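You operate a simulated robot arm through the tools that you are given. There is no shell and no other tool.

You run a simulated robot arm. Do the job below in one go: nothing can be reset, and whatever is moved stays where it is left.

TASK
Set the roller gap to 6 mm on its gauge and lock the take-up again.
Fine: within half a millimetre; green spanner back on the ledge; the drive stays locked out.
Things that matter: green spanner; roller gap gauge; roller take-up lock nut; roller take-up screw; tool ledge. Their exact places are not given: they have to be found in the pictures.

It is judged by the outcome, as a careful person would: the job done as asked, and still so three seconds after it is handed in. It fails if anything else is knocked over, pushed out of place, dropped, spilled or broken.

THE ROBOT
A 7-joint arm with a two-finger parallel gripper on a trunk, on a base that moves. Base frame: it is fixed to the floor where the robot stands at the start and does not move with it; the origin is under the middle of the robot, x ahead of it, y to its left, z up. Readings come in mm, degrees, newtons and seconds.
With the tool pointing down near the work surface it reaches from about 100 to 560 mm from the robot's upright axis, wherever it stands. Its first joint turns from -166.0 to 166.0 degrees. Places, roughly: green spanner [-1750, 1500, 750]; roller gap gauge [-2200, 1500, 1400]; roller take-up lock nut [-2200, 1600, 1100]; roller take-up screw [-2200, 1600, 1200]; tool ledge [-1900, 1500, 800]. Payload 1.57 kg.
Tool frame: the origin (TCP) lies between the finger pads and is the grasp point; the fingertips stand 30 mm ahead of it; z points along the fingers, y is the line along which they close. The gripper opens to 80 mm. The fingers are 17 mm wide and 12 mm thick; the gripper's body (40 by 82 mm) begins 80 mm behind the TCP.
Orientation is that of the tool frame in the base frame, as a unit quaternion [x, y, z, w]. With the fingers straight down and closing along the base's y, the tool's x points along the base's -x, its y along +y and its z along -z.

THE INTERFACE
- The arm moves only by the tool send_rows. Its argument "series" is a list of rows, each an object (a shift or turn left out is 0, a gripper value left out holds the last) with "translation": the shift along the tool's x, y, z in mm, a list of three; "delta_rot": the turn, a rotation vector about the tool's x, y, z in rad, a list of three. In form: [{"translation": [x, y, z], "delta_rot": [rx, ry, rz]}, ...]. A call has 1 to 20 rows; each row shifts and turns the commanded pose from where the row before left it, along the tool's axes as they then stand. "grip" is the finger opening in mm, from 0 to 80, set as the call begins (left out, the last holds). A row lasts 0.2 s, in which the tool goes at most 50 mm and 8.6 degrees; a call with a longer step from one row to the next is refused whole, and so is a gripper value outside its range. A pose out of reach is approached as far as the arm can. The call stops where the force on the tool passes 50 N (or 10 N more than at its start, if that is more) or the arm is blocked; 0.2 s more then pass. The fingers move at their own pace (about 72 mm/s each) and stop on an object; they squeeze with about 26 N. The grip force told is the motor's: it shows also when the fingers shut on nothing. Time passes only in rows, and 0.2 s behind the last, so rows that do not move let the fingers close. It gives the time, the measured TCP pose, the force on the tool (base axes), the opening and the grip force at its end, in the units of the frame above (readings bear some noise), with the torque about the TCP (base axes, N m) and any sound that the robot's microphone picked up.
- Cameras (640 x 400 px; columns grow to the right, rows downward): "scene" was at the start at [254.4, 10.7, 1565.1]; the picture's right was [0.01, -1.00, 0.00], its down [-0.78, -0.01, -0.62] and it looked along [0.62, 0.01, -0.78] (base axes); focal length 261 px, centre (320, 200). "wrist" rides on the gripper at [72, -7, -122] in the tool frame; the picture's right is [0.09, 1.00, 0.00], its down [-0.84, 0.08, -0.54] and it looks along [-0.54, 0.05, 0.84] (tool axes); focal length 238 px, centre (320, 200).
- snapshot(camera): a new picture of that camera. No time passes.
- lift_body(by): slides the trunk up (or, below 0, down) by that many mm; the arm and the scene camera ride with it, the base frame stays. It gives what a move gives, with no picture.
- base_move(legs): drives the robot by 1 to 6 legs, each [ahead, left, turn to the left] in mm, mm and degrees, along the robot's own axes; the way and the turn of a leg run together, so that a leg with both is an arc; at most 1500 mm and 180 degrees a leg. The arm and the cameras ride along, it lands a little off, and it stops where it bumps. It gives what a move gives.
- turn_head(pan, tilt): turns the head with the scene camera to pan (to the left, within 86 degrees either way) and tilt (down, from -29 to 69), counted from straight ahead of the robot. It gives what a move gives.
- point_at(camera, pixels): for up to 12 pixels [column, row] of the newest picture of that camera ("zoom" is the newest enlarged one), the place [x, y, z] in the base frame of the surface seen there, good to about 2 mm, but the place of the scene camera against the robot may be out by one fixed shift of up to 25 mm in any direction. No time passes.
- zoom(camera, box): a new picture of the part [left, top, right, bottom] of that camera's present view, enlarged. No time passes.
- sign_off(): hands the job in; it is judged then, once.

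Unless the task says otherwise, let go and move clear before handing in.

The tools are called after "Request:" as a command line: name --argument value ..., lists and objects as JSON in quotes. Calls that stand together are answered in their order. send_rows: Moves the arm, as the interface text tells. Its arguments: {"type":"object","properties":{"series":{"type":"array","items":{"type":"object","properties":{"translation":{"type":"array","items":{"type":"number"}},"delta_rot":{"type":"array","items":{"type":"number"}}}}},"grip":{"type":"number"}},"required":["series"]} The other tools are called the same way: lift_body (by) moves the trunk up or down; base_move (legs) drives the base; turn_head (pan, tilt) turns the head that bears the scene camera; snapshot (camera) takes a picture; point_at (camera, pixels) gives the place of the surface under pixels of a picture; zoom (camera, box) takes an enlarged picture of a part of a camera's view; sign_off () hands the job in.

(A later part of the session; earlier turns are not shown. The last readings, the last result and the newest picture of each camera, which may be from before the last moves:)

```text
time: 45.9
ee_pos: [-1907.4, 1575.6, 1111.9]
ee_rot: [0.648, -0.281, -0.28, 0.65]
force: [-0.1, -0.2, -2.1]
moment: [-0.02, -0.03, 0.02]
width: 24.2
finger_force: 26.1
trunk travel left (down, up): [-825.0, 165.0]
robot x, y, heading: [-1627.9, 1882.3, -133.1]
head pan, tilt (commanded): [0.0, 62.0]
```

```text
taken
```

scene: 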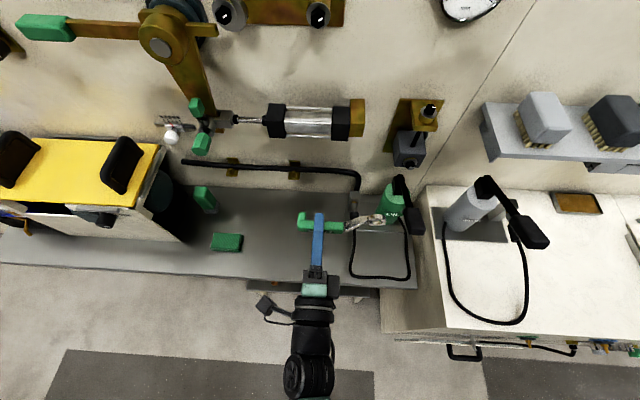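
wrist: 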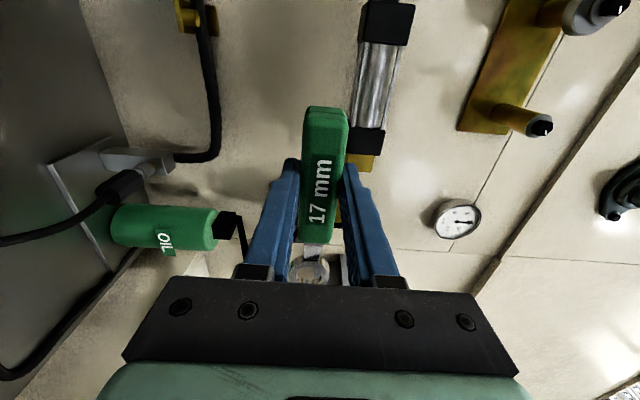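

The handle now points left and the ring right. I'll zoom on the ring in the wrist view and measure its centre relative to the TCP.

Request:
zoom --camera "wrist" --box '[260, 220, 370, 290]'

Request:
point_at --camera "wrist" --pixels '[[292, 268], [328, 268], [310, 256], [310, 276], [312, 250], [318, 225], [345, 262], [345, 275], [300, 262], [322, 262], [310, 268], [325, 115]]'

Request:
zoom --camera "scene" --box '[280, 180, 420, 280]'

Request:
point_at --camera "scene" --pixels '[[382, 217], [372, 222], [378, 224], [345, 226], [319, 224], [302, 225], [358, 225], [375, 217]]'

```text
5.71 times, centred on (315, 255) of wrist
```

zoom: 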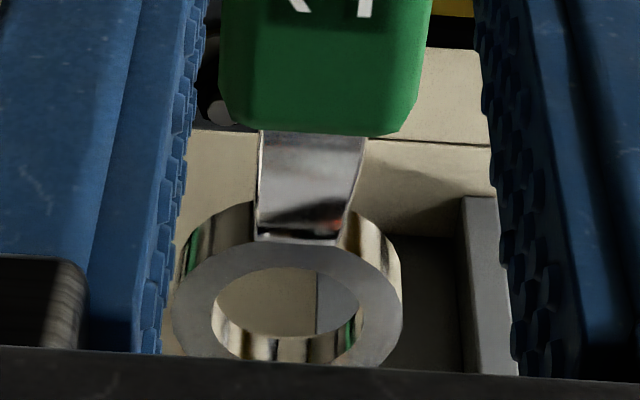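

```text
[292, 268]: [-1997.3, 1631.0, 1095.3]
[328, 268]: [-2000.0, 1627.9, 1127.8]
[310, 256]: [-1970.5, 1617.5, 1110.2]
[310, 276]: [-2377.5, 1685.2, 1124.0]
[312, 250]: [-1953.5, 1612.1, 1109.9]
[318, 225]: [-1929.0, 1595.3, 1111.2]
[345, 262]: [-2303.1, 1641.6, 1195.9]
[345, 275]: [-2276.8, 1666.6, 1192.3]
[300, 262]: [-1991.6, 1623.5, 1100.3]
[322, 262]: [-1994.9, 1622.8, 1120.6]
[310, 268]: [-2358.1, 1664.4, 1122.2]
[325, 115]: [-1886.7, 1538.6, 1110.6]
```

```text
4.00 times, centred on (350, 230) of scene
```

zoom: 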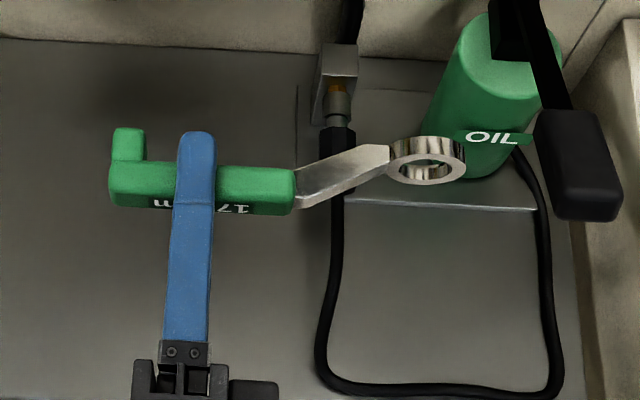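

```text
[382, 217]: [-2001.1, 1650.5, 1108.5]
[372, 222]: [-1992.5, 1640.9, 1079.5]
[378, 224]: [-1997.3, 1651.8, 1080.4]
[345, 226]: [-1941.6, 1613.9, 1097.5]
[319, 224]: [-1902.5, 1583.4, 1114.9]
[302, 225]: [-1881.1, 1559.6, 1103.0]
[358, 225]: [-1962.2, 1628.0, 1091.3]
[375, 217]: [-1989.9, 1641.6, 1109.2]
```

The ring is about 32 mm outside, 21 mm inside, and its centre is ~107 mm from the TCP. I'll zoom strongly on the lock nut from the scene camera and sample points so ring and nut can be compared in the same camera.

Request:
turn_head --pan -15 --tilt 45

Request:
snapshot --camera "scene"

```text
time: 46.7
ee_pos: [-1906.4, 1576.9, 1111.2]
ee_rot: [0.649, -0.28, -0.281, 0.65]
force: [0.1, 0.4, -0.8]
moment: [-0.01, -0.03, -0.01]
width: 24.4
finger_force: 25.7
trunk travel left (down, up): [-825.0, 165.0]
robot x, y, heading: [-1623.0, 1878.5, -133.3]
head pan, tilt (commanded): [-15.0, 45.0]
```

```text
taken
```

scene: 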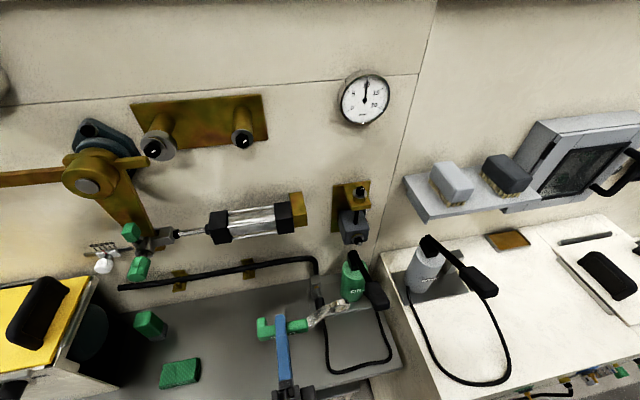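

Request:
zoom --camera "scene" --box '[325, 175, 385, 255]'

Request:
point_at --camera "zoom" --pixels '[[320, 200], [350, 250], [355, 300], [360, 330]]'

Request:
zoom --camera "scene" --box '[335, 60, 395, 130]'

```text
5.00 times, centred on (355, 215) of scene
```

zoom: 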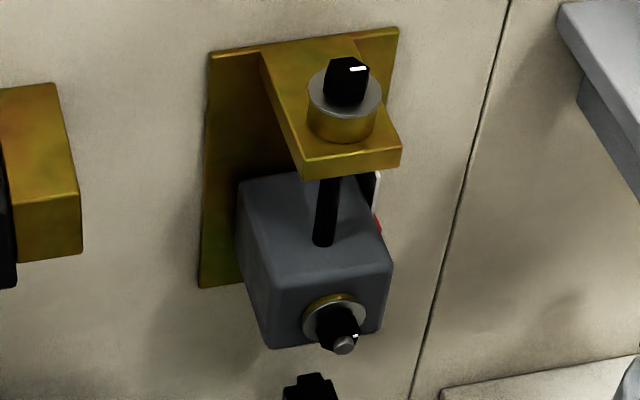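

```text
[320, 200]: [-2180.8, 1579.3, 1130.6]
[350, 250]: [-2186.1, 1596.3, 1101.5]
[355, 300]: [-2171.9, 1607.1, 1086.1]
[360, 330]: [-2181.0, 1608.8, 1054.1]
```

```text
5.71 times, centred on (365, 95) of scene
```

zoom: 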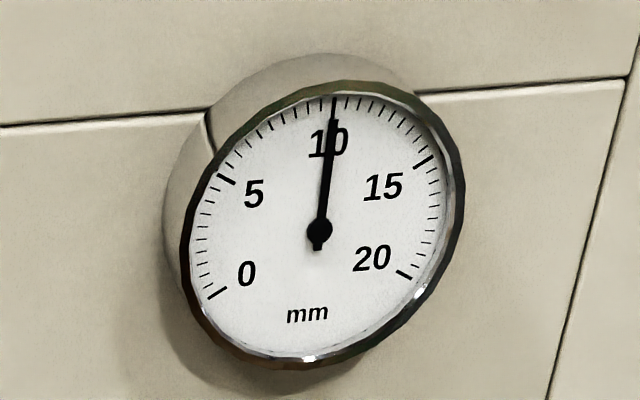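

Request:
zoom --camera "scene" --box '[345, 230, 369, 248]'

Request:
point_at --camera "zoom" --pixels '[[320, 200], [360, 260], [395, 280], [250, 170], [280, 100], [420, 120], [240, 250], [330, 130], [450, 180], [385, 220], [290, 240], [170, 100]]'

Request:
zoom --camera "scene" --box '[345, 180, 377, 204]'

Request:
point_at --camera "zoom" --pixels '[[320, 120], [300, 200], [370, 200], [240, 220], [420, 220], [330, 260], [310, 320], [300, 70], [350, 70], [320, 60], [200, 300], [480, 300]]'

```text
16.00 times, centred on (357, 239) of scene
```

zoom: 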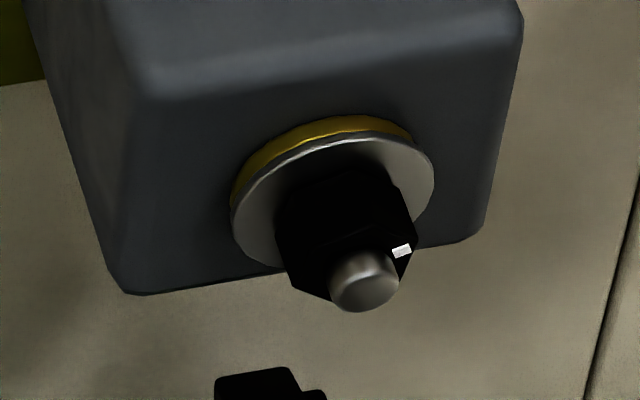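

```text
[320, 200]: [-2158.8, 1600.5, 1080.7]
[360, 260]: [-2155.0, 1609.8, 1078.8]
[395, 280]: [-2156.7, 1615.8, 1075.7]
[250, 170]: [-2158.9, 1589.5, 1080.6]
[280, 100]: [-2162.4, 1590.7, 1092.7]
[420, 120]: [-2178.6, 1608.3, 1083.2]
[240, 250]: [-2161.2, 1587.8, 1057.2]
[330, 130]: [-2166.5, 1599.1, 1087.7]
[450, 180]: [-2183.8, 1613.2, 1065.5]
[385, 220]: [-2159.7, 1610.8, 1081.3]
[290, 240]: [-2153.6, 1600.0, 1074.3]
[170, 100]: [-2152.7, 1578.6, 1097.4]
```

```text
16.00 times, centred on (361, 192) of scene
```

zoom: 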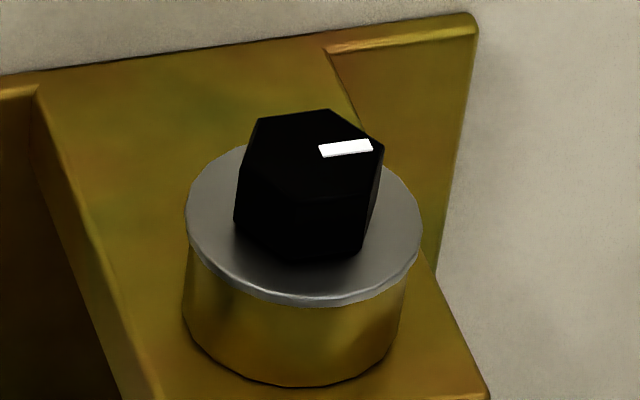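

```text
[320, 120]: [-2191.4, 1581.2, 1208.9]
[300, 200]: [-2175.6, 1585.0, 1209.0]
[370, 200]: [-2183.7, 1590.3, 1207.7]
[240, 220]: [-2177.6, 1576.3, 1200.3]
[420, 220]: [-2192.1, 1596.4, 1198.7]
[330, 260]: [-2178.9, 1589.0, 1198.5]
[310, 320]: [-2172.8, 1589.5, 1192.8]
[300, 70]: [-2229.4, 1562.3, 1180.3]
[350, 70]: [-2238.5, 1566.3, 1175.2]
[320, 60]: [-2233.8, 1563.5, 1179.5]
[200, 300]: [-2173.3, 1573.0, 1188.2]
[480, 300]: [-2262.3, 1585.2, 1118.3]
```

Very clear: the nut has a washer, ~10 mm thick hex with a white mark, and a stud tip. Now I'll measure the ring in the same scene camera so that the relative offset can be used.

Request:
zoom --camera "scene" --box '[298, 290, 354, 332]'

Request:
snapshot --camera "wrist"

```text
9.52 times, centred on (326, 311) of scene
```

zoom: 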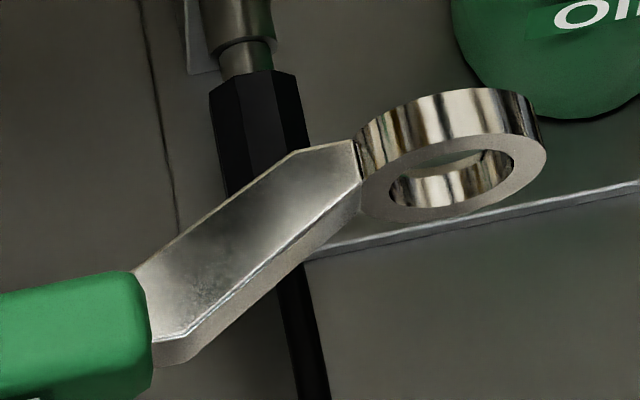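

```text
taken
```

wrist: 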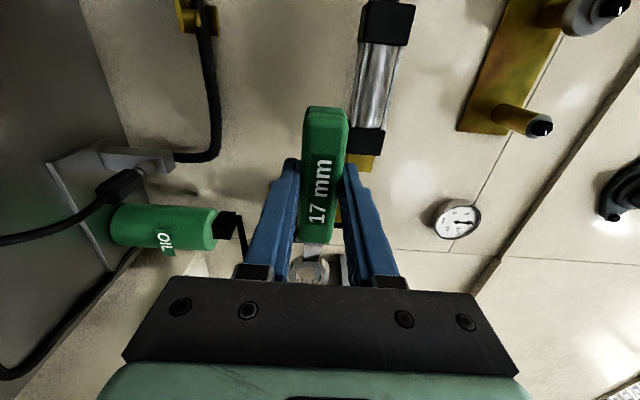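

Request:
point_at --camera "zoom" --pixels '[[374, 192], [531, 165], [450, 212], [470, 142], [500, 195], [400, 210], [450, 110], [430, 190], [372, 200], [535, 170], [505, 115], [400, 125]]'

```text
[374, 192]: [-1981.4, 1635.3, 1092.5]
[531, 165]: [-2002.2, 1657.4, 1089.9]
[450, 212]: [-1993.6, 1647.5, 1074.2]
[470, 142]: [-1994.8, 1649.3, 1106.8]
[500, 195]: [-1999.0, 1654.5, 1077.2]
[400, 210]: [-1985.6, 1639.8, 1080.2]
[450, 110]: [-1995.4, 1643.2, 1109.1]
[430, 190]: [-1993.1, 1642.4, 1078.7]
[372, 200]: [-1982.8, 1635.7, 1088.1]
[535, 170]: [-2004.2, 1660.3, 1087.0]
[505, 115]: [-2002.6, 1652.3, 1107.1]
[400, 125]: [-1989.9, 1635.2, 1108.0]
```

Relative to the TCP, the scene camera reads about 12 mm too far out, 4 mm too far right and 20 mm too low. I'll sample the stud tip and nut edges at higher zoom for the axis.

Request:
zoom --camera "scene" --box '[352, 234, 364, 245]'

```text
16.00 times, centred on (358, 240) of scene
```

zoom: 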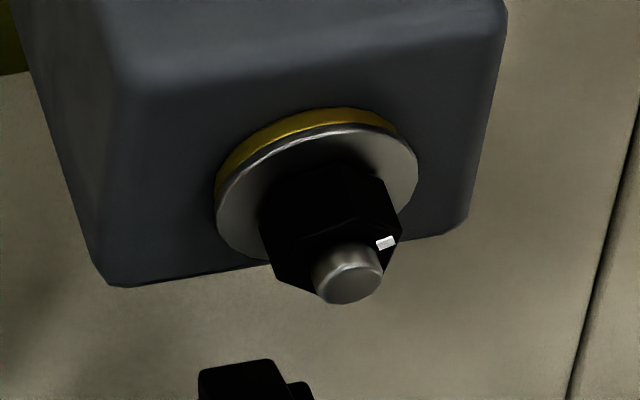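

Request:
point_at --camera "zoom" --pixels '[[350, 284], [325, 288], [375, 278], [350, 296], [350, 272], [348, 284], [352, 280], [290, 270], [395, 235], [280, 180], [380, 185], [330, 175]]'

Request:
point_at --camera "zoom" --pixels '[[350, 284], [350, 255], [265, 230], [400, 230], [230, 200], [400, 165], [330, 140], [250, 235], [230, 240], [300, 285], [335, 215], [370, 215]]'

```text
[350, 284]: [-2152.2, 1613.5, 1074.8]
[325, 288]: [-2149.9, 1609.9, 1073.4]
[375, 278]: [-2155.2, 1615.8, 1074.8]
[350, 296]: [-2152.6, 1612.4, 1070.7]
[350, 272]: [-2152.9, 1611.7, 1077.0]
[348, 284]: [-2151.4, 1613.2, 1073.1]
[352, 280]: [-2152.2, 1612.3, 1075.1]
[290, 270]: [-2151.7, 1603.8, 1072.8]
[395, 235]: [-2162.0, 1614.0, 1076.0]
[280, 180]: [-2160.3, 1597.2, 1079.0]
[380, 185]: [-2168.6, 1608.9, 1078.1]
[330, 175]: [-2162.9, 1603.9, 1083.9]
```

```text
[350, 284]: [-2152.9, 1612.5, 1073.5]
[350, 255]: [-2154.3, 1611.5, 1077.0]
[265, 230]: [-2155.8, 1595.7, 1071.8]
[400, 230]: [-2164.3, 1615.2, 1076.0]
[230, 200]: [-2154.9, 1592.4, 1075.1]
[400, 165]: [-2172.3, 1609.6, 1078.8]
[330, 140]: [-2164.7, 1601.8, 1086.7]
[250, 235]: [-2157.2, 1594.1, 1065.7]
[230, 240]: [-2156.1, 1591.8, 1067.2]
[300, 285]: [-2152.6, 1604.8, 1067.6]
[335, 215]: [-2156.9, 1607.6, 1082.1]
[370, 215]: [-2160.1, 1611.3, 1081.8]
```

The stud tip centre and ring centre give a relative offset of +84 mm right, −17 mm down, and ~145 mm toward the wall to seat. I'll first go to a point just ahead of the stud, 15 mm high to clear the lever.

Request:
send_rows --series '[{"translation": [-10.5, 0, 14]}, {"translation": [-10.5, 0, 14]}, {"translation": [-10.5, 0, 14]}, {"translation": [-10.5, 0, 14]}, {"translation": [-10.5, 0, 14]}, {"translation": [-10.5, 0, 14]}, {"translation": [-10.5, 0, 13]}, {"translation": [-10.5, 0, 13]}, {"translation": [0, 0, 0]}]'

Request:
snapshot --camera "scene"

Request:
zoom --camera "scene" --box '[315, 200, 395, 270]'

Request:
snapshot --camera "wrist"

```text
time: 48.7
ee_pos: [-2043.9, 1562.4, 1111.1]
ee_rot: [0.648, -0.28, -0.28, 0.65]
force: [-1.3, -0.1, -1.0]
moment: [0.01, -0.02, -0.04]
width: 24.2
finger_force: 26.3
trunk travel left (down, up): [-825.0, 165.0]
robot x, y, heading: [-1625.4, 1877.5, -133.1]
head pan, tilt (commanded): [-15.0, 45.0]
```

```text
taken
```

scene: 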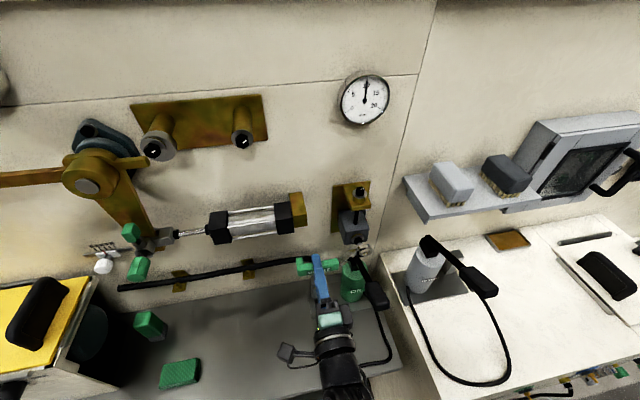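

```text
5.71 times, centred on (355, 235) of scene
```

zoom: 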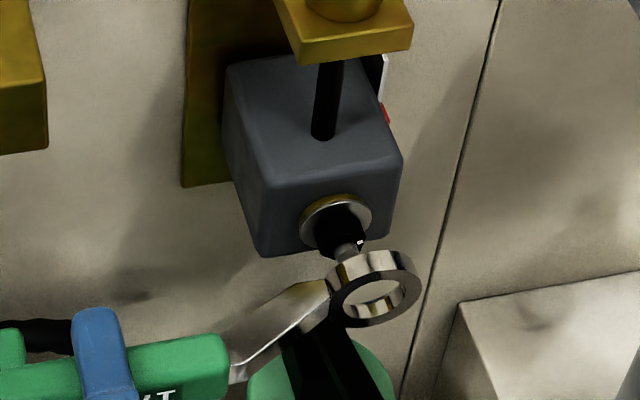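

```text
taken
```

wrist: 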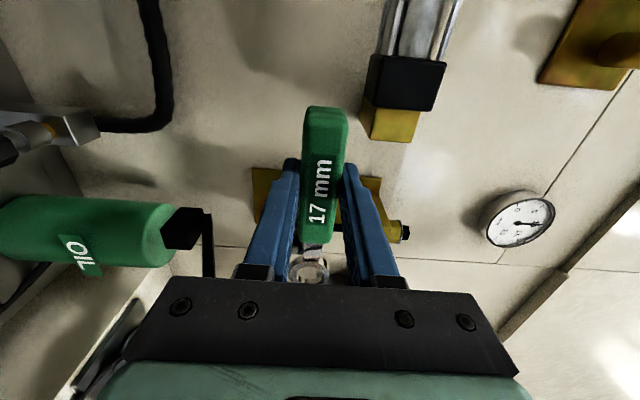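

The ring is just in front of and above the stud (zoom (375,290) vs stud (350,250)). I'll lower 17 mm and check alignment.

Request:
send_rows --series '[{"translation": [0, -8, 0]}, {"translation": [0, -9, 0]}, {"translation": [0, 0, 0]}]'

Request:
zoom --camera "scene" --box '[344, 230, 376, 256]'

```text
time: 49.5
ee_pos: [-2043.9, 1562.5, 1093.6]
ee_rot: [0.649, -0.281, -0.28, 0.65]
force: [-1.2, 0.0, -1.5]
moment: [0.01, 0.0, 0.04]
width: 24.3
finger_force: 26.0
trunk travel left (down, up): [-825.0, 165.0]
robot x, y, heading: [-1631.3, 1879.2, -133.2]
head pan, tilt (commanded): [-15.0, 45.0]
```

```text
15.38 times, centred on (360, 243) of scene
```

zoom: 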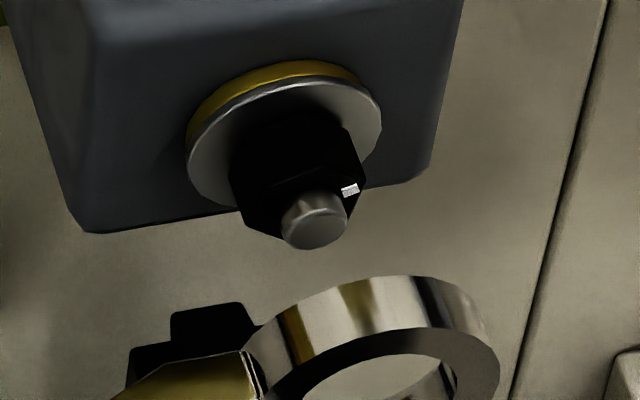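

Request:
zoom --camera "scene" --box '[344, 236, 384, 266]'

```text
13.33 times, centred on (364, 251) of scene
```

zoom: 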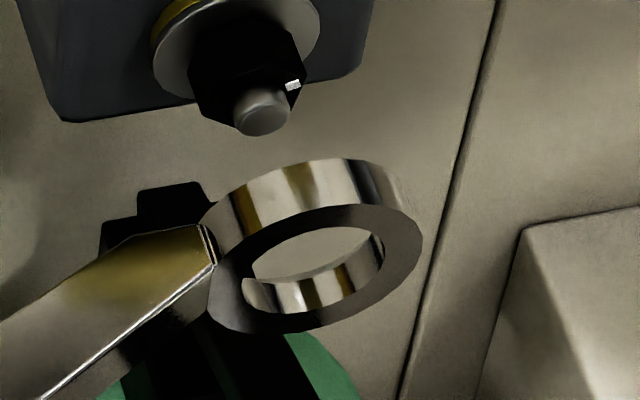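

Request:
point_at --camera "zoom" --pixels '[[225, 290], [403, 240], [310, 320], [330, 215], [240, 245], [390, 285], [262, 120], [250, 122], [274, 118], [262, 110], [262, 129], [320, 315]]'

Request:
point_at --camera "zoom" --pixels '[[225, 290], [403, 240], [310, 320], [330, 215], [240, 245], [390, 285], [262, 120], [250, 122], [274, 118], [262, 110], [262, 129], [240, 310]]'

```text
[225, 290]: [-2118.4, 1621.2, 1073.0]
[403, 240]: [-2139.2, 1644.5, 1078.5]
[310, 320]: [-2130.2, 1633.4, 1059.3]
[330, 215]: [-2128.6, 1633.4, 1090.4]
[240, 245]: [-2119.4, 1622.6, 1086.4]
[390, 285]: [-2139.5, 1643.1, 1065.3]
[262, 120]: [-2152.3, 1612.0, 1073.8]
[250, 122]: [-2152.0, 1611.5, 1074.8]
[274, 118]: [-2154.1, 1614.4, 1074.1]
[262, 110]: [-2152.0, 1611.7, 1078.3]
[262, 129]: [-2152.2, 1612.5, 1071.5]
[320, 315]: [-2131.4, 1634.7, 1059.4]
```

```text
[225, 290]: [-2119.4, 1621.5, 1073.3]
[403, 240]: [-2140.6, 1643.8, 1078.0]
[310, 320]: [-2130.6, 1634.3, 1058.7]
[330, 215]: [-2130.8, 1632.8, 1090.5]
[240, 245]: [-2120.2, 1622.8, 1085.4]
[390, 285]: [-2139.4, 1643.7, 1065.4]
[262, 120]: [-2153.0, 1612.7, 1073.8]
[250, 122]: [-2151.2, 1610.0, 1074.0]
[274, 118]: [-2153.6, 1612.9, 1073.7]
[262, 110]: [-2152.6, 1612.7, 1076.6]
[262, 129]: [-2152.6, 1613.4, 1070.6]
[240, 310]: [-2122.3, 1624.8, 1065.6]
```

Ring centre and stud tip agree within ~1 mm (d +0.5, z −1.2). I'll apply the small correction and advance toward the nut in small steps, watching the force.

Request:
send_rows --series '[{"translation": [-0.5, -1, 5]}, {"translation": [0, 0, 7]}, {"translation": [0, 0, 7]}, {"translation": [0, 0, 5]}, {"translation": [0, 0, 3]}, {"translation": [0, 0, 0]}]'

Request:
zoom --camera "scene" --box '[344, 230, 384, 260]'

```text
time: 50.9
ee_pos: [-2065.1, 1542.9, 1092.3]
ee_rot: [0.649, -0.28, -0.28, 0.65]
force: [0.1, 0.9, -1.3]
moment: [0.03, 0.0, 0.01]
width: 24.4
finger_force: 26.1
trunk travel left (down, up): [-825.0, 165.0]
robot x, y, heading: [-1624.4, 1878.6, -133.0]
head pan, tilt (commanded): [-15.0, 45.0]
```

```text
13.33 times, centred on (364, 245) of scene
```

zoom: 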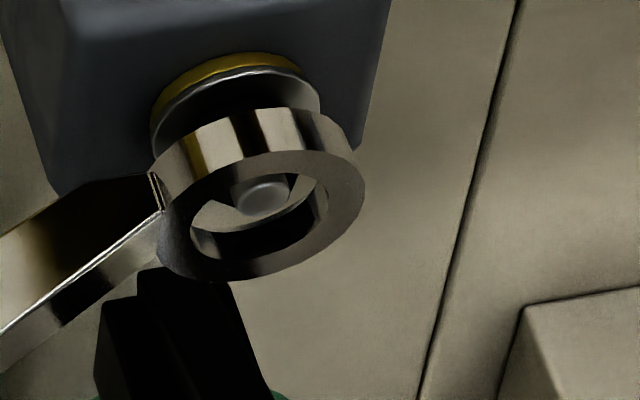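

The stud is now inside the ring. I'll measure the centring again before seating.

Request:
point_at --camera "zoom" --pixels '[[173, 230], [347, 190], [240, 272], [280, 158], [190, 185], [335, 235], [262, 198], [252, 200], [272, 196], [262, 190], [262, 207], [175, 250]]'

Request:
point_at --camera "zoom" --pixels '[[173, 230], [347, 190], [240, 272], [280, 158], [190, 185], [335, 235], [262, 198], [252, 200], [272, 196], [262, 190], [262, 207], [175, 250]]'

```text
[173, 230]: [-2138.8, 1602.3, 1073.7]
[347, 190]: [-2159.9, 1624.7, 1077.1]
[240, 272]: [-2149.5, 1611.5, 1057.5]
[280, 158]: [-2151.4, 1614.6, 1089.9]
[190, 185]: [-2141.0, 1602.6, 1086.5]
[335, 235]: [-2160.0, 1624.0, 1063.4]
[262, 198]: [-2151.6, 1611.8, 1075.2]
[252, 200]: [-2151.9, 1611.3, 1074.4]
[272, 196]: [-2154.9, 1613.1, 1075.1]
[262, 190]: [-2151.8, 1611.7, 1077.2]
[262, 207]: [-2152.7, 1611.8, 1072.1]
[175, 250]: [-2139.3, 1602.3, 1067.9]
```

```text
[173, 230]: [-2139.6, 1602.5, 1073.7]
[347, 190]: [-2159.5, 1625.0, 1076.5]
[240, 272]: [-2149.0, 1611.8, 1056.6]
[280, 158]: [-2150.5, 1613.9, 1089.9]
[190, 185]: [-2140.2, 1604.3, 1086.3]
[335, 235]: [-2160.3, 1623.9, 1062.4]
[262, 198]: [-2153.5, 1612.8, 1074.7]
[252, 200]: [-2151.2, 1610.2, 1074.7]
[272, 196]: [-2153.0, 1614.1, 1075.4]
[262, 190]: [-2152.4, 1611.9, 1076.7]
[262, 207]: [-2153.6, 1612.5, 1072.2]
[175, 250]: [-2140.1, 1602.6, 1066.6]
```

Ring centre is within 0.8 mm of the stud axis. I'll nudge right 0.8 mm and slide the ring over the nut slowly.

Request:
send_rows --series '[{"translation": [-0.8, 0.2, 1]}, {"translation": [0, 0, 2]}, {"translation": [0, 0, 2]}, {"translation": [0, 0, 2]}, {"translation": [0, 0, 1.5]}, {"translation": [0, 0, 0]}]'

Request:
zoom --camera "scene" --box '[338, 225, 378, 255]'

```text
time: 52.3
ee_pos: [-2069.3, 1540.1, 1094.2]
ee_rot: [0.65, -0.279, -0.28, 0.649]
force: [17.3, 15.9, -4.0]
moment: [0.04, -0.07, 0.01]
width: 24.3
finger_force: 26.0
trunk travel left (down, up): [-825.0, 165.0]
robot x, y, heading: [-1628.4, 1878.6, -132.9]
head pan, tilt (commanded): [-15.0, 45.0]
```

```text
13.33 times, centred on (358, 240) of scene
```

zoom: 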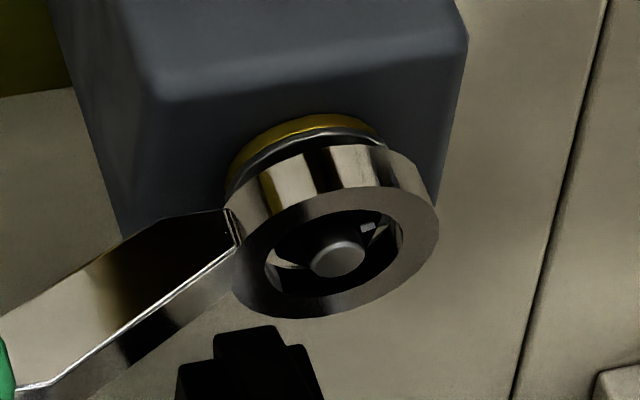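

There's ~23 N of contact after about 5 mm of travel. I'll measure where the ring stands relative to the nut.

Request:
point_at --camera "zoom" --pixels '[[245, 265], [425, 220], [320, 308], [350, 193], [262, 215], [415, 265], [337, 258], [345, 262], [330, 262], [295, 240], [367, 227], [320, 140]]'

Request:
point_at --camera "zoom" --pixels '[[245, 265], [425, 220], [320, 308], [350, 193], [262, 215], [415, 265], [337, 258], [345, 262], [330, 262], [295, 240], [367, 227], [270, 140]]'

```text
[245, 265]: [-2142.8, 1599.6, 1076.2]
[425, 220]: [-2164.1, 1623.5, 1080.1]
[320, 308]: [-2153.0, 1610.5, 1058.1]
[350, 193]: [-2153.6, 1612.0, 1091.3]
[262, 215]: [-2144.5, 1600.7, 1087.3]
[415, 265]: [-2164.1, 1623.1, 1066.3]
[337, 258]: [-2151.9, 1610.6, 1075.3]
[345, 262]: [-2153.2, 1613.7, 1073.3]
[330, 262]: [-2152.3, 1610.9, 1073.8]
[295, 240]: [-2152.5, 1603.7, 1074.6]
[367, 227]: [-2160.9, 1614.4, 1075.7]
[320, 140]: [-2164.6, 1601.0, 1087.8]
```

```text
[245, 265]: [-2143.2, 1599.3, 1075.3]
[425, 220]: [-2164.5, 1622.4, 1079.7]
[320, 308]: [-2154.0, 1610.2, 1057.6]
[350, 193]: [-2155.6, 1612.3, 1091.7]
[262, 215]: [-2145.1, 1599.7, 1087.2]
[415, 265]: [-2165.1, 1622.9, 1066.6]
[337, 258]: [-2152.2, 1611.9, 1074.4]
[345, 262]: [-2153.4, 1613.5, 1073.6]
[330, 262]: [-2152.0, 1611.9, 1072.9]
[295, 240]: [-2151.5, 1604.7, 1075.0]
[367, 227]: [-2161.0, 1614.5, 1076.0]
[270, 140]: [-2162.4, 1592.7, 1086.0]
```

The ring centre sits ~2 mm above the stud axis now, so it may be catching the nut. I'll check the ring's back edge to know how far it overlaps the nut.

Request:
point_at --camera "zoom" --pixels '[[340, 153], [370, 150], [310, 160], [285, 170], [400, 165], [340, 185], [300, 200], [380, 185], [345, 150], [250, 195], [240, 205], [342, 170]]'

Request:
snapshot --camera "wrist"

Request:
zoom --camera "wrist" --box '[270, 220, 370, 290]'

```text
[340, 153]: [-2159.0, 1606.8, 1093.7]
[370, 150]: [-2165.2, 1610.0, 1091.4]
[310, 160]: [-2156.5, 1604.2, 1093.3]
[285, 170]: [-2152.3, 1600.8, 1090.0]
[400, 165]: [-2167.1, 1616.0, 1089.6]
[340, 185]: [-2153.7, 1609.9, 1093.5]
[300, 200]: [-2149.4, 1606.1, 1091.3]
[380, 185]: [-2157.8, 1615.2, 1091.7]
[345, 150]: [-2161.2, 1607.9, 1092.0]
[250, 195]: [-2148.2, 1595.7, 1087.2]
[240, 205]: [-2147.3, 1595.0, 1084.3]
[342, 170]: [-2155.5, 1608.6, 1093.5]
```

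```text
taken
```

wrist: 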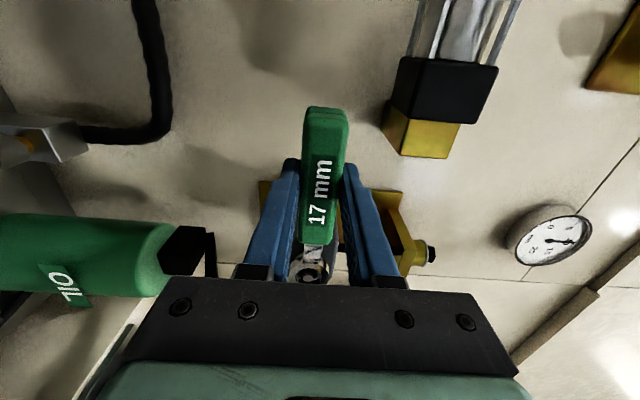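

```text
5.71 times, centred on (320, 255) of wrist
```

zoom: 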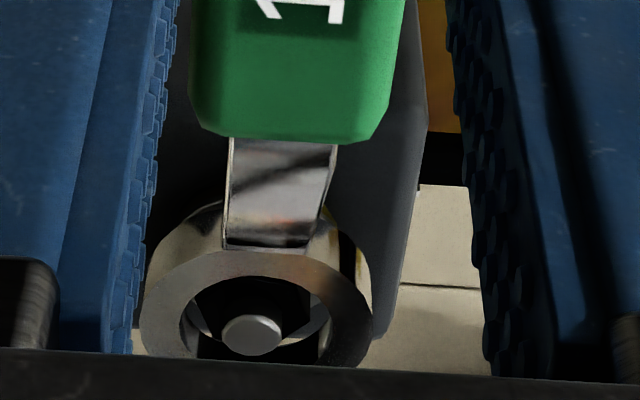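

The ring already overlaps the nut by ~5 mm, but pressed slightly off-centre. I'll ease the pressure, lower ~1.5 mm, and see how forces change.

Request:
send_rows --series '[{"translation": [0, 0, -2]}, {"translation": [0.3, -1.5, -0.5]}, {"translation": [0, 0, 0]}]'

Request:
zoom --camera "scene" --box '[338, 225, 378, 255]'

Request:
point_at --camera "zoom" --pixels '[[245, 265], [425, 220], [320, 308], [350, 193], [262, 215], [415, 265], [337, 258], [345, 262], [330, 262], [295, 240], [367, 227], [270, 140]]'

```text
time: 53.1
ee_pos: [-2069.0, 1539.1, 1095.0]
ee_rot: [0.648, -0.28, -0.28, 0.651]
force: [3.4, 2.6, -0.6]
moment: [0.1, -0.06, 0.78]
width: 24.4
finger_force: 26.3
trunk travel left (down, up): [-825.0, 165.0]
robot x, y, heading: [-1628.2, 1876.1, -133.1]
head pan, tilt (commanded): [-15.0, 45.0]
```

```text
13.33 times, centred on (358, 240) of scene
```

zoom: 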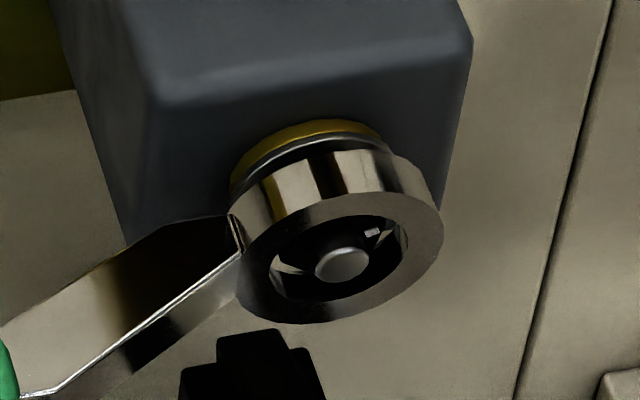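

```text
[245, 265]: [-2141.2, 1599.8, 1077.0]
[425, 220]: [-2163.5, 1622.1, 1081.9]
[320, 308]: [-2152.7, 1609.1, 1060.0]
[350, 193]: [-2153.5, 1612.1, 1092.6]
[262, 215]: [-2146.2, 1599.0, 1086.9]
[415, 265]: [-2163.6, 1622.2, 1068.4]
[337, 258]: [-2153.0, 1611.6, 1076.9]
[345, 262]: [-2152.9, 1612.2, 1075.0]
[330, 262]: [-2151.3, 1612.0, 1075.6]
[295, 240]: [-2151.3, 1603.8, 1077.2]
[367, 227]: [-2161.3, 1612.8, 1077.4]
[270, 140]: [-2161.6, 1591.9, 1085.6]
```

Force has dropped to ~4 N with the ring around the nut. I'll try a small counter-clockwise turn (handle down) about the nut axis and watch torque and the white tick at (372,232).

Request:
send_rows --series '[{"translation": [-0.1, -4.3, 0.5], "delta_rot": [0, 0, -0.04]}, {"translation": [-0.1, -4.3, 0.5], "delta_rot": [0, 0, -0.04]}, {"translation": [0, 0, 0]}]'

Request:
zoom --camera "scene" --box '[338, 225, 378, 255]'

```text
time: 53.9
ee_pos: [-2068.9, 1540.5, 1084.6]
ee_rot: [0.659, -0.253, -0.306, 0.639]
force: [5.0, 2.7, 3.4]
moment: [0.03, 0.1, 0.05]
width: 24.1
finger_force: 26.1
trunk travel left (down, up): [-825.0, 165.0]
robot x, y, heading: [-1626.3, 1878.8, -133.2]
head pan, tilt (commanded): [-15.0, 45.0]
```

```text
13.33 times, centred on (358, 240) of scene
```

zoom: 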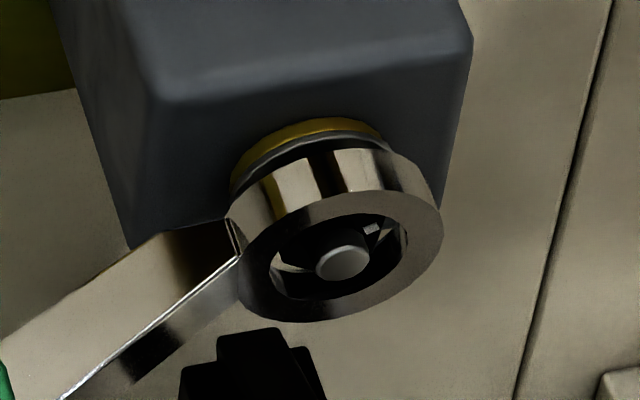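

The tick seems to have moved up slightly with the ring, with only ~5 N resistance. I'll turn a further ~14° counter-clockwise.

Request:
send_rows --series '[{"translation": [-0.1, -4.3, 0], "delta_rot": [0, 0, -0.04]}, {"translation": [-0.1, -4.3, 0], "delta_rot": [0, 0, -0.04]}, {"translation": [-0.1, -4.3, 0], "delta_rot": [0, 0, -0.04]}, {"translation": [-0.1, -4.3, 0], "delta_rot": [0, 0, -0.04]}, {"translation": [-0.1, -4.3, 0], "delta_rot": [0, 0, -0.04]}, {"translation": [-0.1, -4.3, 0], "delta_rot": [0, 0, -0.04]}, {"translation": [0, 0, 0]}]'

Request:
zoom --camera "scene" --box '[338, 225, 378, 255]'

Request:
zoom --camera "scene" --box '[335, 60, 395, 130]'

```text
time: 55.5
ee_pos: [-2073.8, 1543.6, 1058.8]
ee_rot: [0.685, -0.173, -0.381, 0.597]
force: [1.4, 2.2, 2.4]
moment: [0.05, 0.19, -0.15]
width: 24.3
finger_force: 25.8
trunk travel left (down, up): [-825.0, 165.0]
robot x, y, heading: [-1628.9, 1881.0, -133.1]
head pan, tilt (commanded): [-15.0, 45.0]
```

```text
13.33 times, centred on (358, 240) of scene
```

zoom: 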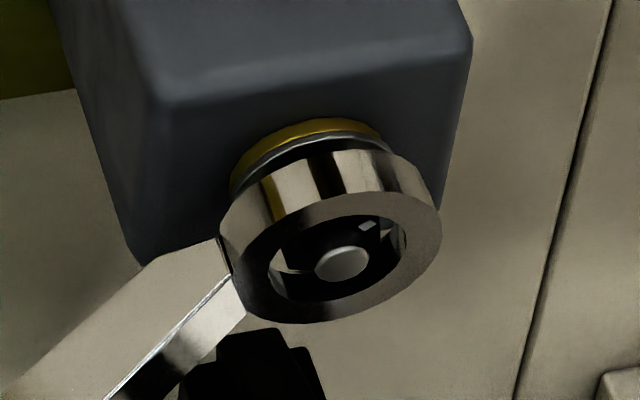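

```text
5.71 times, centred on (365, 95) of scene
```

zoom: 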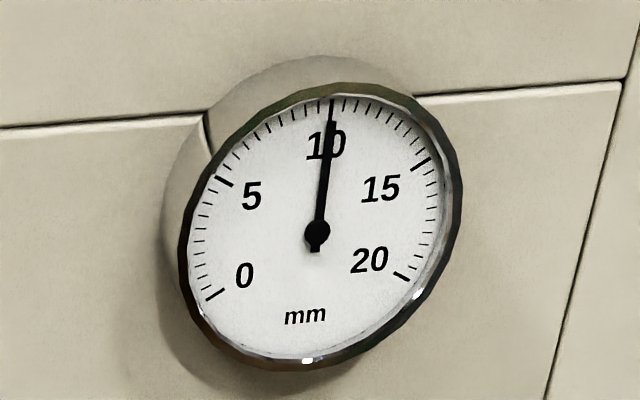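

The tick follows the ring (now at (367,226)), so the nut turns with the spanner, about 18° so far, with gauge still ~10. I'll keep turning to about −37°.

Request:
send_rows --series '[{"translation": [-0.1, -4.3, 0], "delta_rot": [0, 0, -0.04]}, {"translation": [-0.1, -4.3, 0], "delta_rot": [0, 0, -0.04]}, {"translation": [-0.1, -4.3, 0], "delta_rot": [0, 0, -0.04]}, {"translation": [-0.1, -4.3, 0], "delta_rot": [0, 0, -0.04]}, {"translation": [-0.1, -4.3, 0], "delta_rot": [0, 0, -0.04]}, {"translation": [-0.1, -4.3, 0], "delta_rot": [0, 0, -0.04]}, {"translation": [-0.1, -4.3, 0], "delta_rot": [0, 0, -0.04]}, {"translation": [-0.1, -4.3, 0], "delta_rot": [0, 0, -0.04]}, {"translation": [0, 0, 0]}]'

Request:
snapshot --camera "scene"

Request:
zoom --camera "scene" --box '[338, 225, 378, 255]'

```text
time: 57.5
ee_pos: [-2083.5, 1553.5, 1028.8]
ee_rot: [0.703, -0.061, -0.472, 0.529]
force: [14.0, 7.1, 0.9]
moment: [0.2, -0.12, 0.35]
width: 24.1
finger_force: 26.3
trunk travel left (down, up): [-825.0, 165.0]
robot x, y, heading: [-1628.0, 1875.1, -133.2]
head pan, tilt (commanded): [-15.0, 45.0]
```

```text
taken
```

scene: 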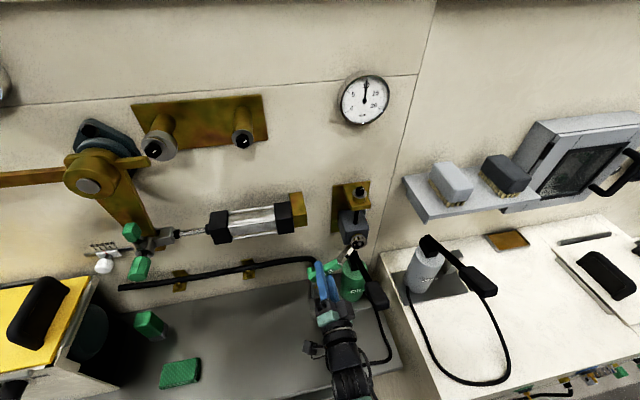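

```text
13.33 times, centred on (358, 240) of scene
```

zoom: 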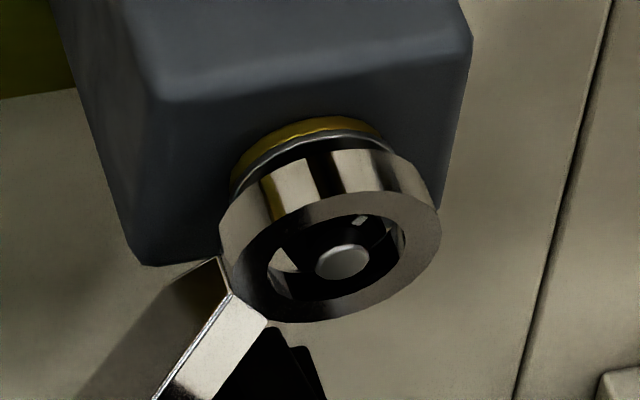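

The nut has turned ~37° with the ring (tick at (360,219)). Before re-indexing I'll check the clearance of the cylinder end at upper-left (288,230).

Request:
point_at --camera "scene" --pixels '[[285, 233], [290, 228], [298, 222], [296, 196], [306, 222], [280, 205], [304, 205], [312, 262], [318, 275], [250, 262]]'

Request:
snapshot --camera "wrist"

```text
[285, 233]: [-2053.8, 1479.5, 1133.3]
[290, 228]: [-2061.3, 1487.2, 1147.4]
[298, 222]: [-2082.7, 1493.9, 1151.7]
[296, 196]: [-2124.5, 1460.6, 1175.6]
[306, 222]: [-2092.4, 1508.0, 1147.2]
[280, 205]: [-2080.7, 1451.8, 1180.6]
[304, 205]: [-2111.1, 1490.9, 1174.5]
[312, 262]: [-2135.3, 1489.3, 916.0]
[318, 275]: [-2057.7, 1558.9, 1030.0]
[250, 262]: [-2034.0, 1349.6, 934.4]
```

```text
taken
```

wrist: 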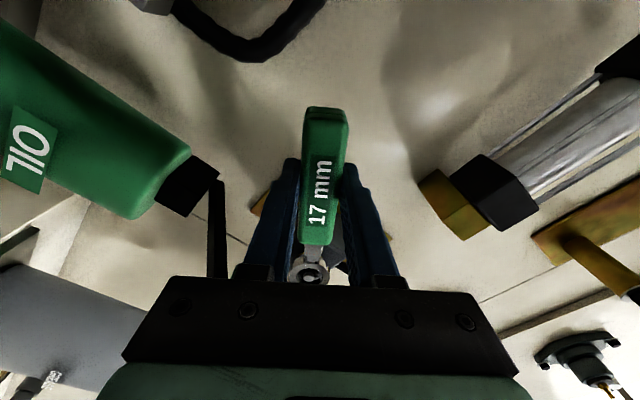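

The handle and foot would pass in front of the cylinder mount with margin. I'll pull the ring back 8 mm (stud stays inside), rotate +60° about the stud, then look.

Request:
send_rows --series '[{"translation": [0, 0, -3]}, {"translation": [0, 0, -3]}, {"translation": [0, 0, -3]}, {"translation": [0, 0, 0]}]'

Request:
zoom --camera "scene" --box '[338, 225, 378, 255]'

```text
time: 58.5
ee_pos: [-2078.6, 1560.7, 1027.4]
ee_rot: [0.704, -0.063, -0.47, 0.529]
force: [0.3, -0.5, -0.7]
moment: [0.0, -0.02, 0.01]
width: 24.2
finger_force: 26.0
trunk travel left (down, up): [-825.0, 165.0]
robot x, y, heading: [-1630.8, 1876.8, -133.0]
head pan, tilt (commanded): [-15.0, 45.0]
```

```text
13.33 times, centred on (358, 240) of scene
```

zoom: 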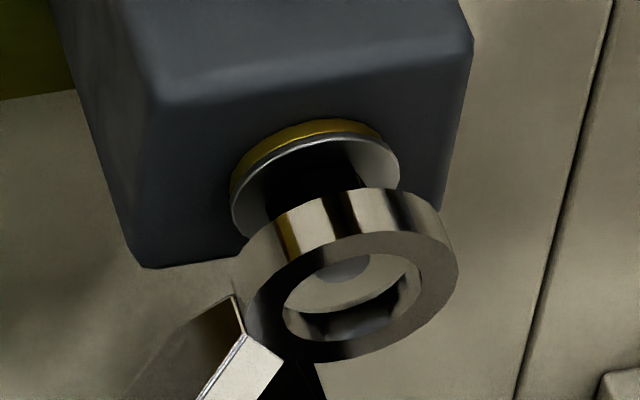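

Pulled clear with the stud still in the ring. Rotating the spanner +60° about the stud axis.

Request:
send_rows --series '[{"translation": [-0.59, 11.23, 0], "delta_rot": [0, 0, 0.1047]}, {"translation": [-0.59, 11.23, 0], "delta_rot": [0, 0, 0.1047]}, {"translation": [-0.59, 11.23, 0], "delta_rot": [0, 0, 0.1047]}, {"translation": [-0.59, 11.23, 0], "delta_rot": [0, 0, 0.1047]}, {"translation": [-0.59, 11.23, 0], "delta_rot": [0, 0, 0.1047]}, {"translation": [-0.59, 11.23, 0], "delta_rot": [0, 0, 0.1047]}, {"translation": [-0.59, 11.23, 0], "delta_rot": [0, 0, 0.1047]}, {"translation": [-0.59, 11.23, 0], "delta_rot": [0, 0, 0.1047]}, {"translation": [-0.59, 11.23, 0], "delta_rot": [0, 0, 0.1047]}, {"translation": [-0.59, 11.23, 0], "delta_rot": [0, 0, 0.1047]}, {"translation": [0, 0, 0]}]'

Request:
zoom --camera "scene" --box '[338, 225, 378, 255]'

Request:
snapshot --camera "scene"

```text
time: 60.9
ee_pos: [-2070.4, 1551.9, 1133.6]
ee_rot: [0.578, -0.407, -0.143, 0.693]
force: [-0.6, -0.3, -1.5]
moment: [-0.03, -0.03, 0.01]
width: 24.2
finger_force: 26.2
trunk travel left (down, up): [-825.0, 165.0]
robot x, y, heading: [-1627.0, 1877.3, -133.0]
head pan, tilt (commanded): [-15.0, 45.0]
```

```text
13.33 times, centred on (358, 240) of scene
```

zoom: 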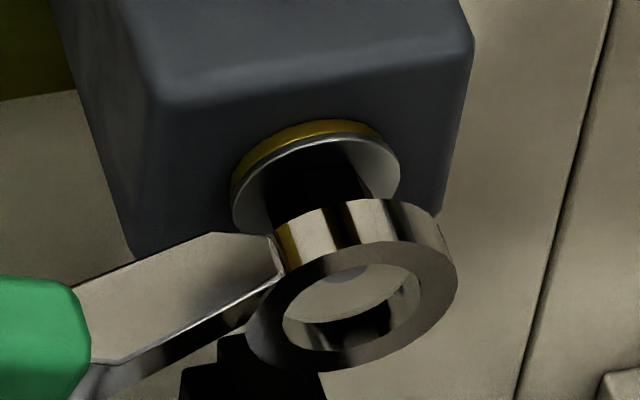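

```text
taken
```

scene: 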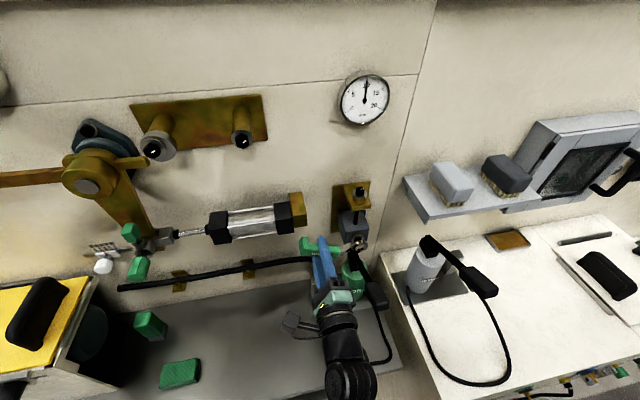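

The ring is well centred on the stud after the 60° re-index. I'll push it back over the nut.

Request:
send_rows --series '[{"translation": [-0.6, 0.3, 2]}, {"translation": [0, 0, 2.5]}, {"translation": [0, 0, 2.5]}, {"translation": [0, 0, 2]}, {"translation": [0, 0, 0]}]'

Request:
zoom --camera "scene" --box '[338, 225, 378, 255]'

```text
time: 62.1
ee_pos: [-2075.3, 1547.1, 1135.3]
ee_rot: [0.578, -0.407, -0.143, 0.693]
force: [2.4, 1.1, -1.6]
moment: [0.01, -0.16, -0.2]
width: 24.4
finger_force: 25.7
trunk travel left (down, up): [-825.0, 165.0]
robot x, y, heading: [-1627.8, 1877.1, -133.1]
head pan, tilt (commanded): [-15.0, 45.0]
```

```text
13.33 times, centred on (358, 240) of scene
```

zoom: 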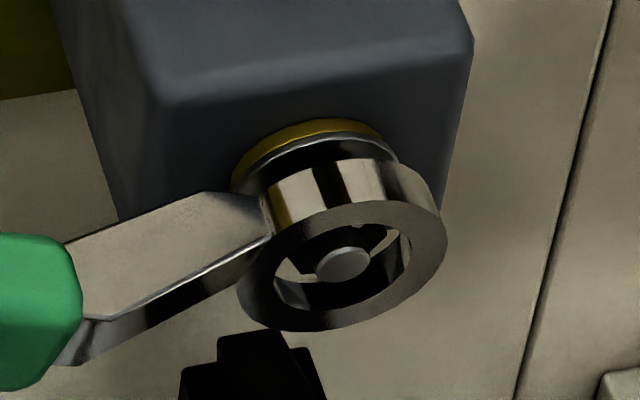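

Ring is back on the nut with low force. I'll press 1 mm more and swing CCW by 60°.

Request:
send_rows --series '[{"translation": [0, 0, 1]}, {"translation": [-0.14, -5.37, 0], "delta_rot": [0, 0, -0.05]}, {"translation": [-0.14, -5.37, 0], "delta_rot": [0, 0, -0.05]}, {"translation": [-0.14, -5.37, 0], "delta_rot": [0, 0, -0.05]}, {"translation": [-0.14, -5.37, 0], "delta_rot": [0, 0, -0.05]}, {"translation": [-0.14, -5.37, 0], "delta_rot": [0, 0, -0.05]}, {"translation": [-0.14, -5.37, 0], "delta_rot": [0, 0, -0.05]}, {"translation": [-0.14, -5.37, 0], "delta_rot": [0, 0, -0.05]}, {"translation": [-0.14, -5.37, 0], "delta_rot": [0, 0, -0.05]}, {"translation": [0, 0, 0]}]'

Request:
zoom --camera "scene" --box '[338, 225, 378, 255]'

```text
time: 64.3
ee_pos: [-2071.3, 1540.5, 1093.5]
ee_rot: [0.647, -0.282, -0.279, 0.651]
force: [11.0, 10.2, 3.6]
moment: [0.03, 0.07, -0.44]
width: 24.3
finger_force: 26.0
trunk travel left (down, up): [-825.0, 165.0]
robot x, y, heading: [-1627.0, 1877.2, -133.0]
head pan, tilt (commanded): [-15.0, 45.0]
```

```text
13.33 times, centred on (358, 240) of scene
```

zoom: 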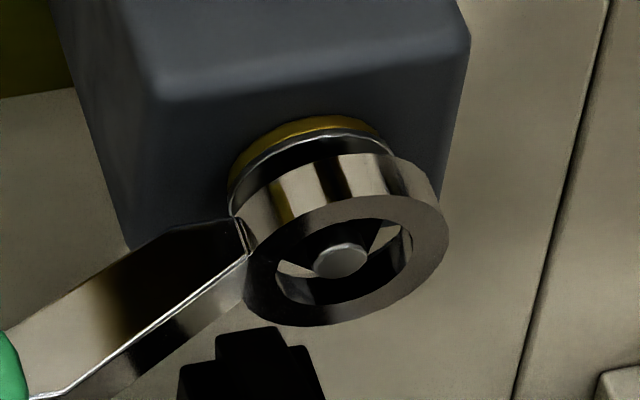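

Still engaged at handle-level. Continuing the CCW swing to about −37°.

Request:
send_rows --series '[{"translation": [-0.14, -5.37, 0], "delta_rot": [0, 0, -0.05]}, {"translation": [-0.14, -5.37, 0], "delta_rot": [0, 0, -0.05]}, {"translation": [-0.14, -5.37, 0], "delta_rot": [0, 0, -0.05]}, {"translation": [-0.14, -5.37, 0], "delta_rot": [0, 0, -0.05]}, {"translation": [-0.14, -5.37, 0], "delta_rot": [0, 0, -0.05]}, {"translation": [-0.14, -5.37, 0], "delta_rot": [0, 0, -0.05]}, {"translation": [-0.14, -5.37, 0], "delta_rot": [0, 0, -0.05]}, {"translation": [-0.14, -5.37, 0], "delta_rot": [0, 0, -0.05]}, {"translation": [-0.14, -5.37, 0], "delta_rot": [0, 0, -0.05]}, {"translation": [-0.14, -5.37, 0], "delta_rot": [0, 0, -0.05]}, {"translation": [-0.14, -5.37, 0], "delta_rot": [0, 0, -0.05]}, {"translation": [-0.14, -5.37, 0], "delta_rot": [0, 0, -0.05]}, {"translation": [0, 0, 0]}]'

Request:
zoom --camera "scene" --box '[338, 225, 378, 255]'

Request:
zoom --camera "scene" --box '[335, 60, 395, 130]'

```text
time: 66.1
ee_pos: [-2075.6, 1541.5, 1072.4]
ee_rot: [0.669, -0.15, -0.409, 0.602]
force: [15.6, 11.7, 17.5]
moment: [-0.22, -0.58, 0.41]
width: 28.8
finger_force: 26.0
trunk travel left (down, up): [-825.0, 165.0]
robot x, y, heading: [-1625.0, 1876.9, -133.1]
head pan, tilt (commanded): [-15.0, 45.0]
stopped in row 9: the force on the tool passed its limit at 52 N (the readings are from after the stop); the commanded pose is now the measured one
```

```text
13.33 times, centred on (358, 240) of scene
```

zoom: 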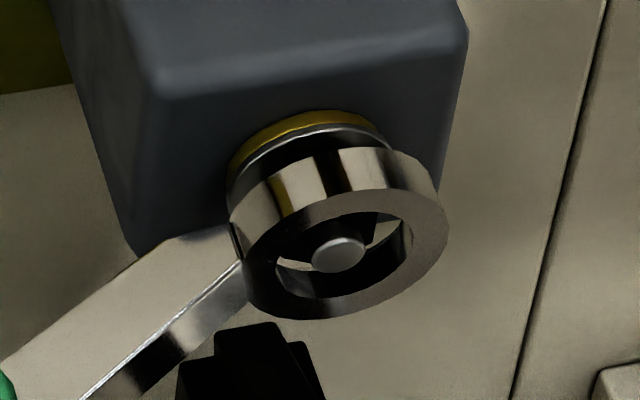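

```text
5.71 times, centred on (365, 95) of scene
```

zoom: 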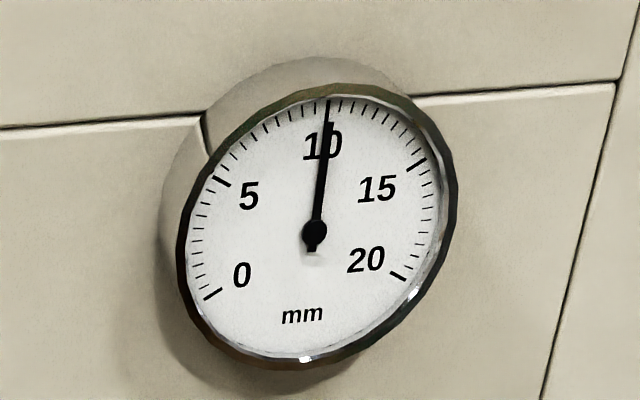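

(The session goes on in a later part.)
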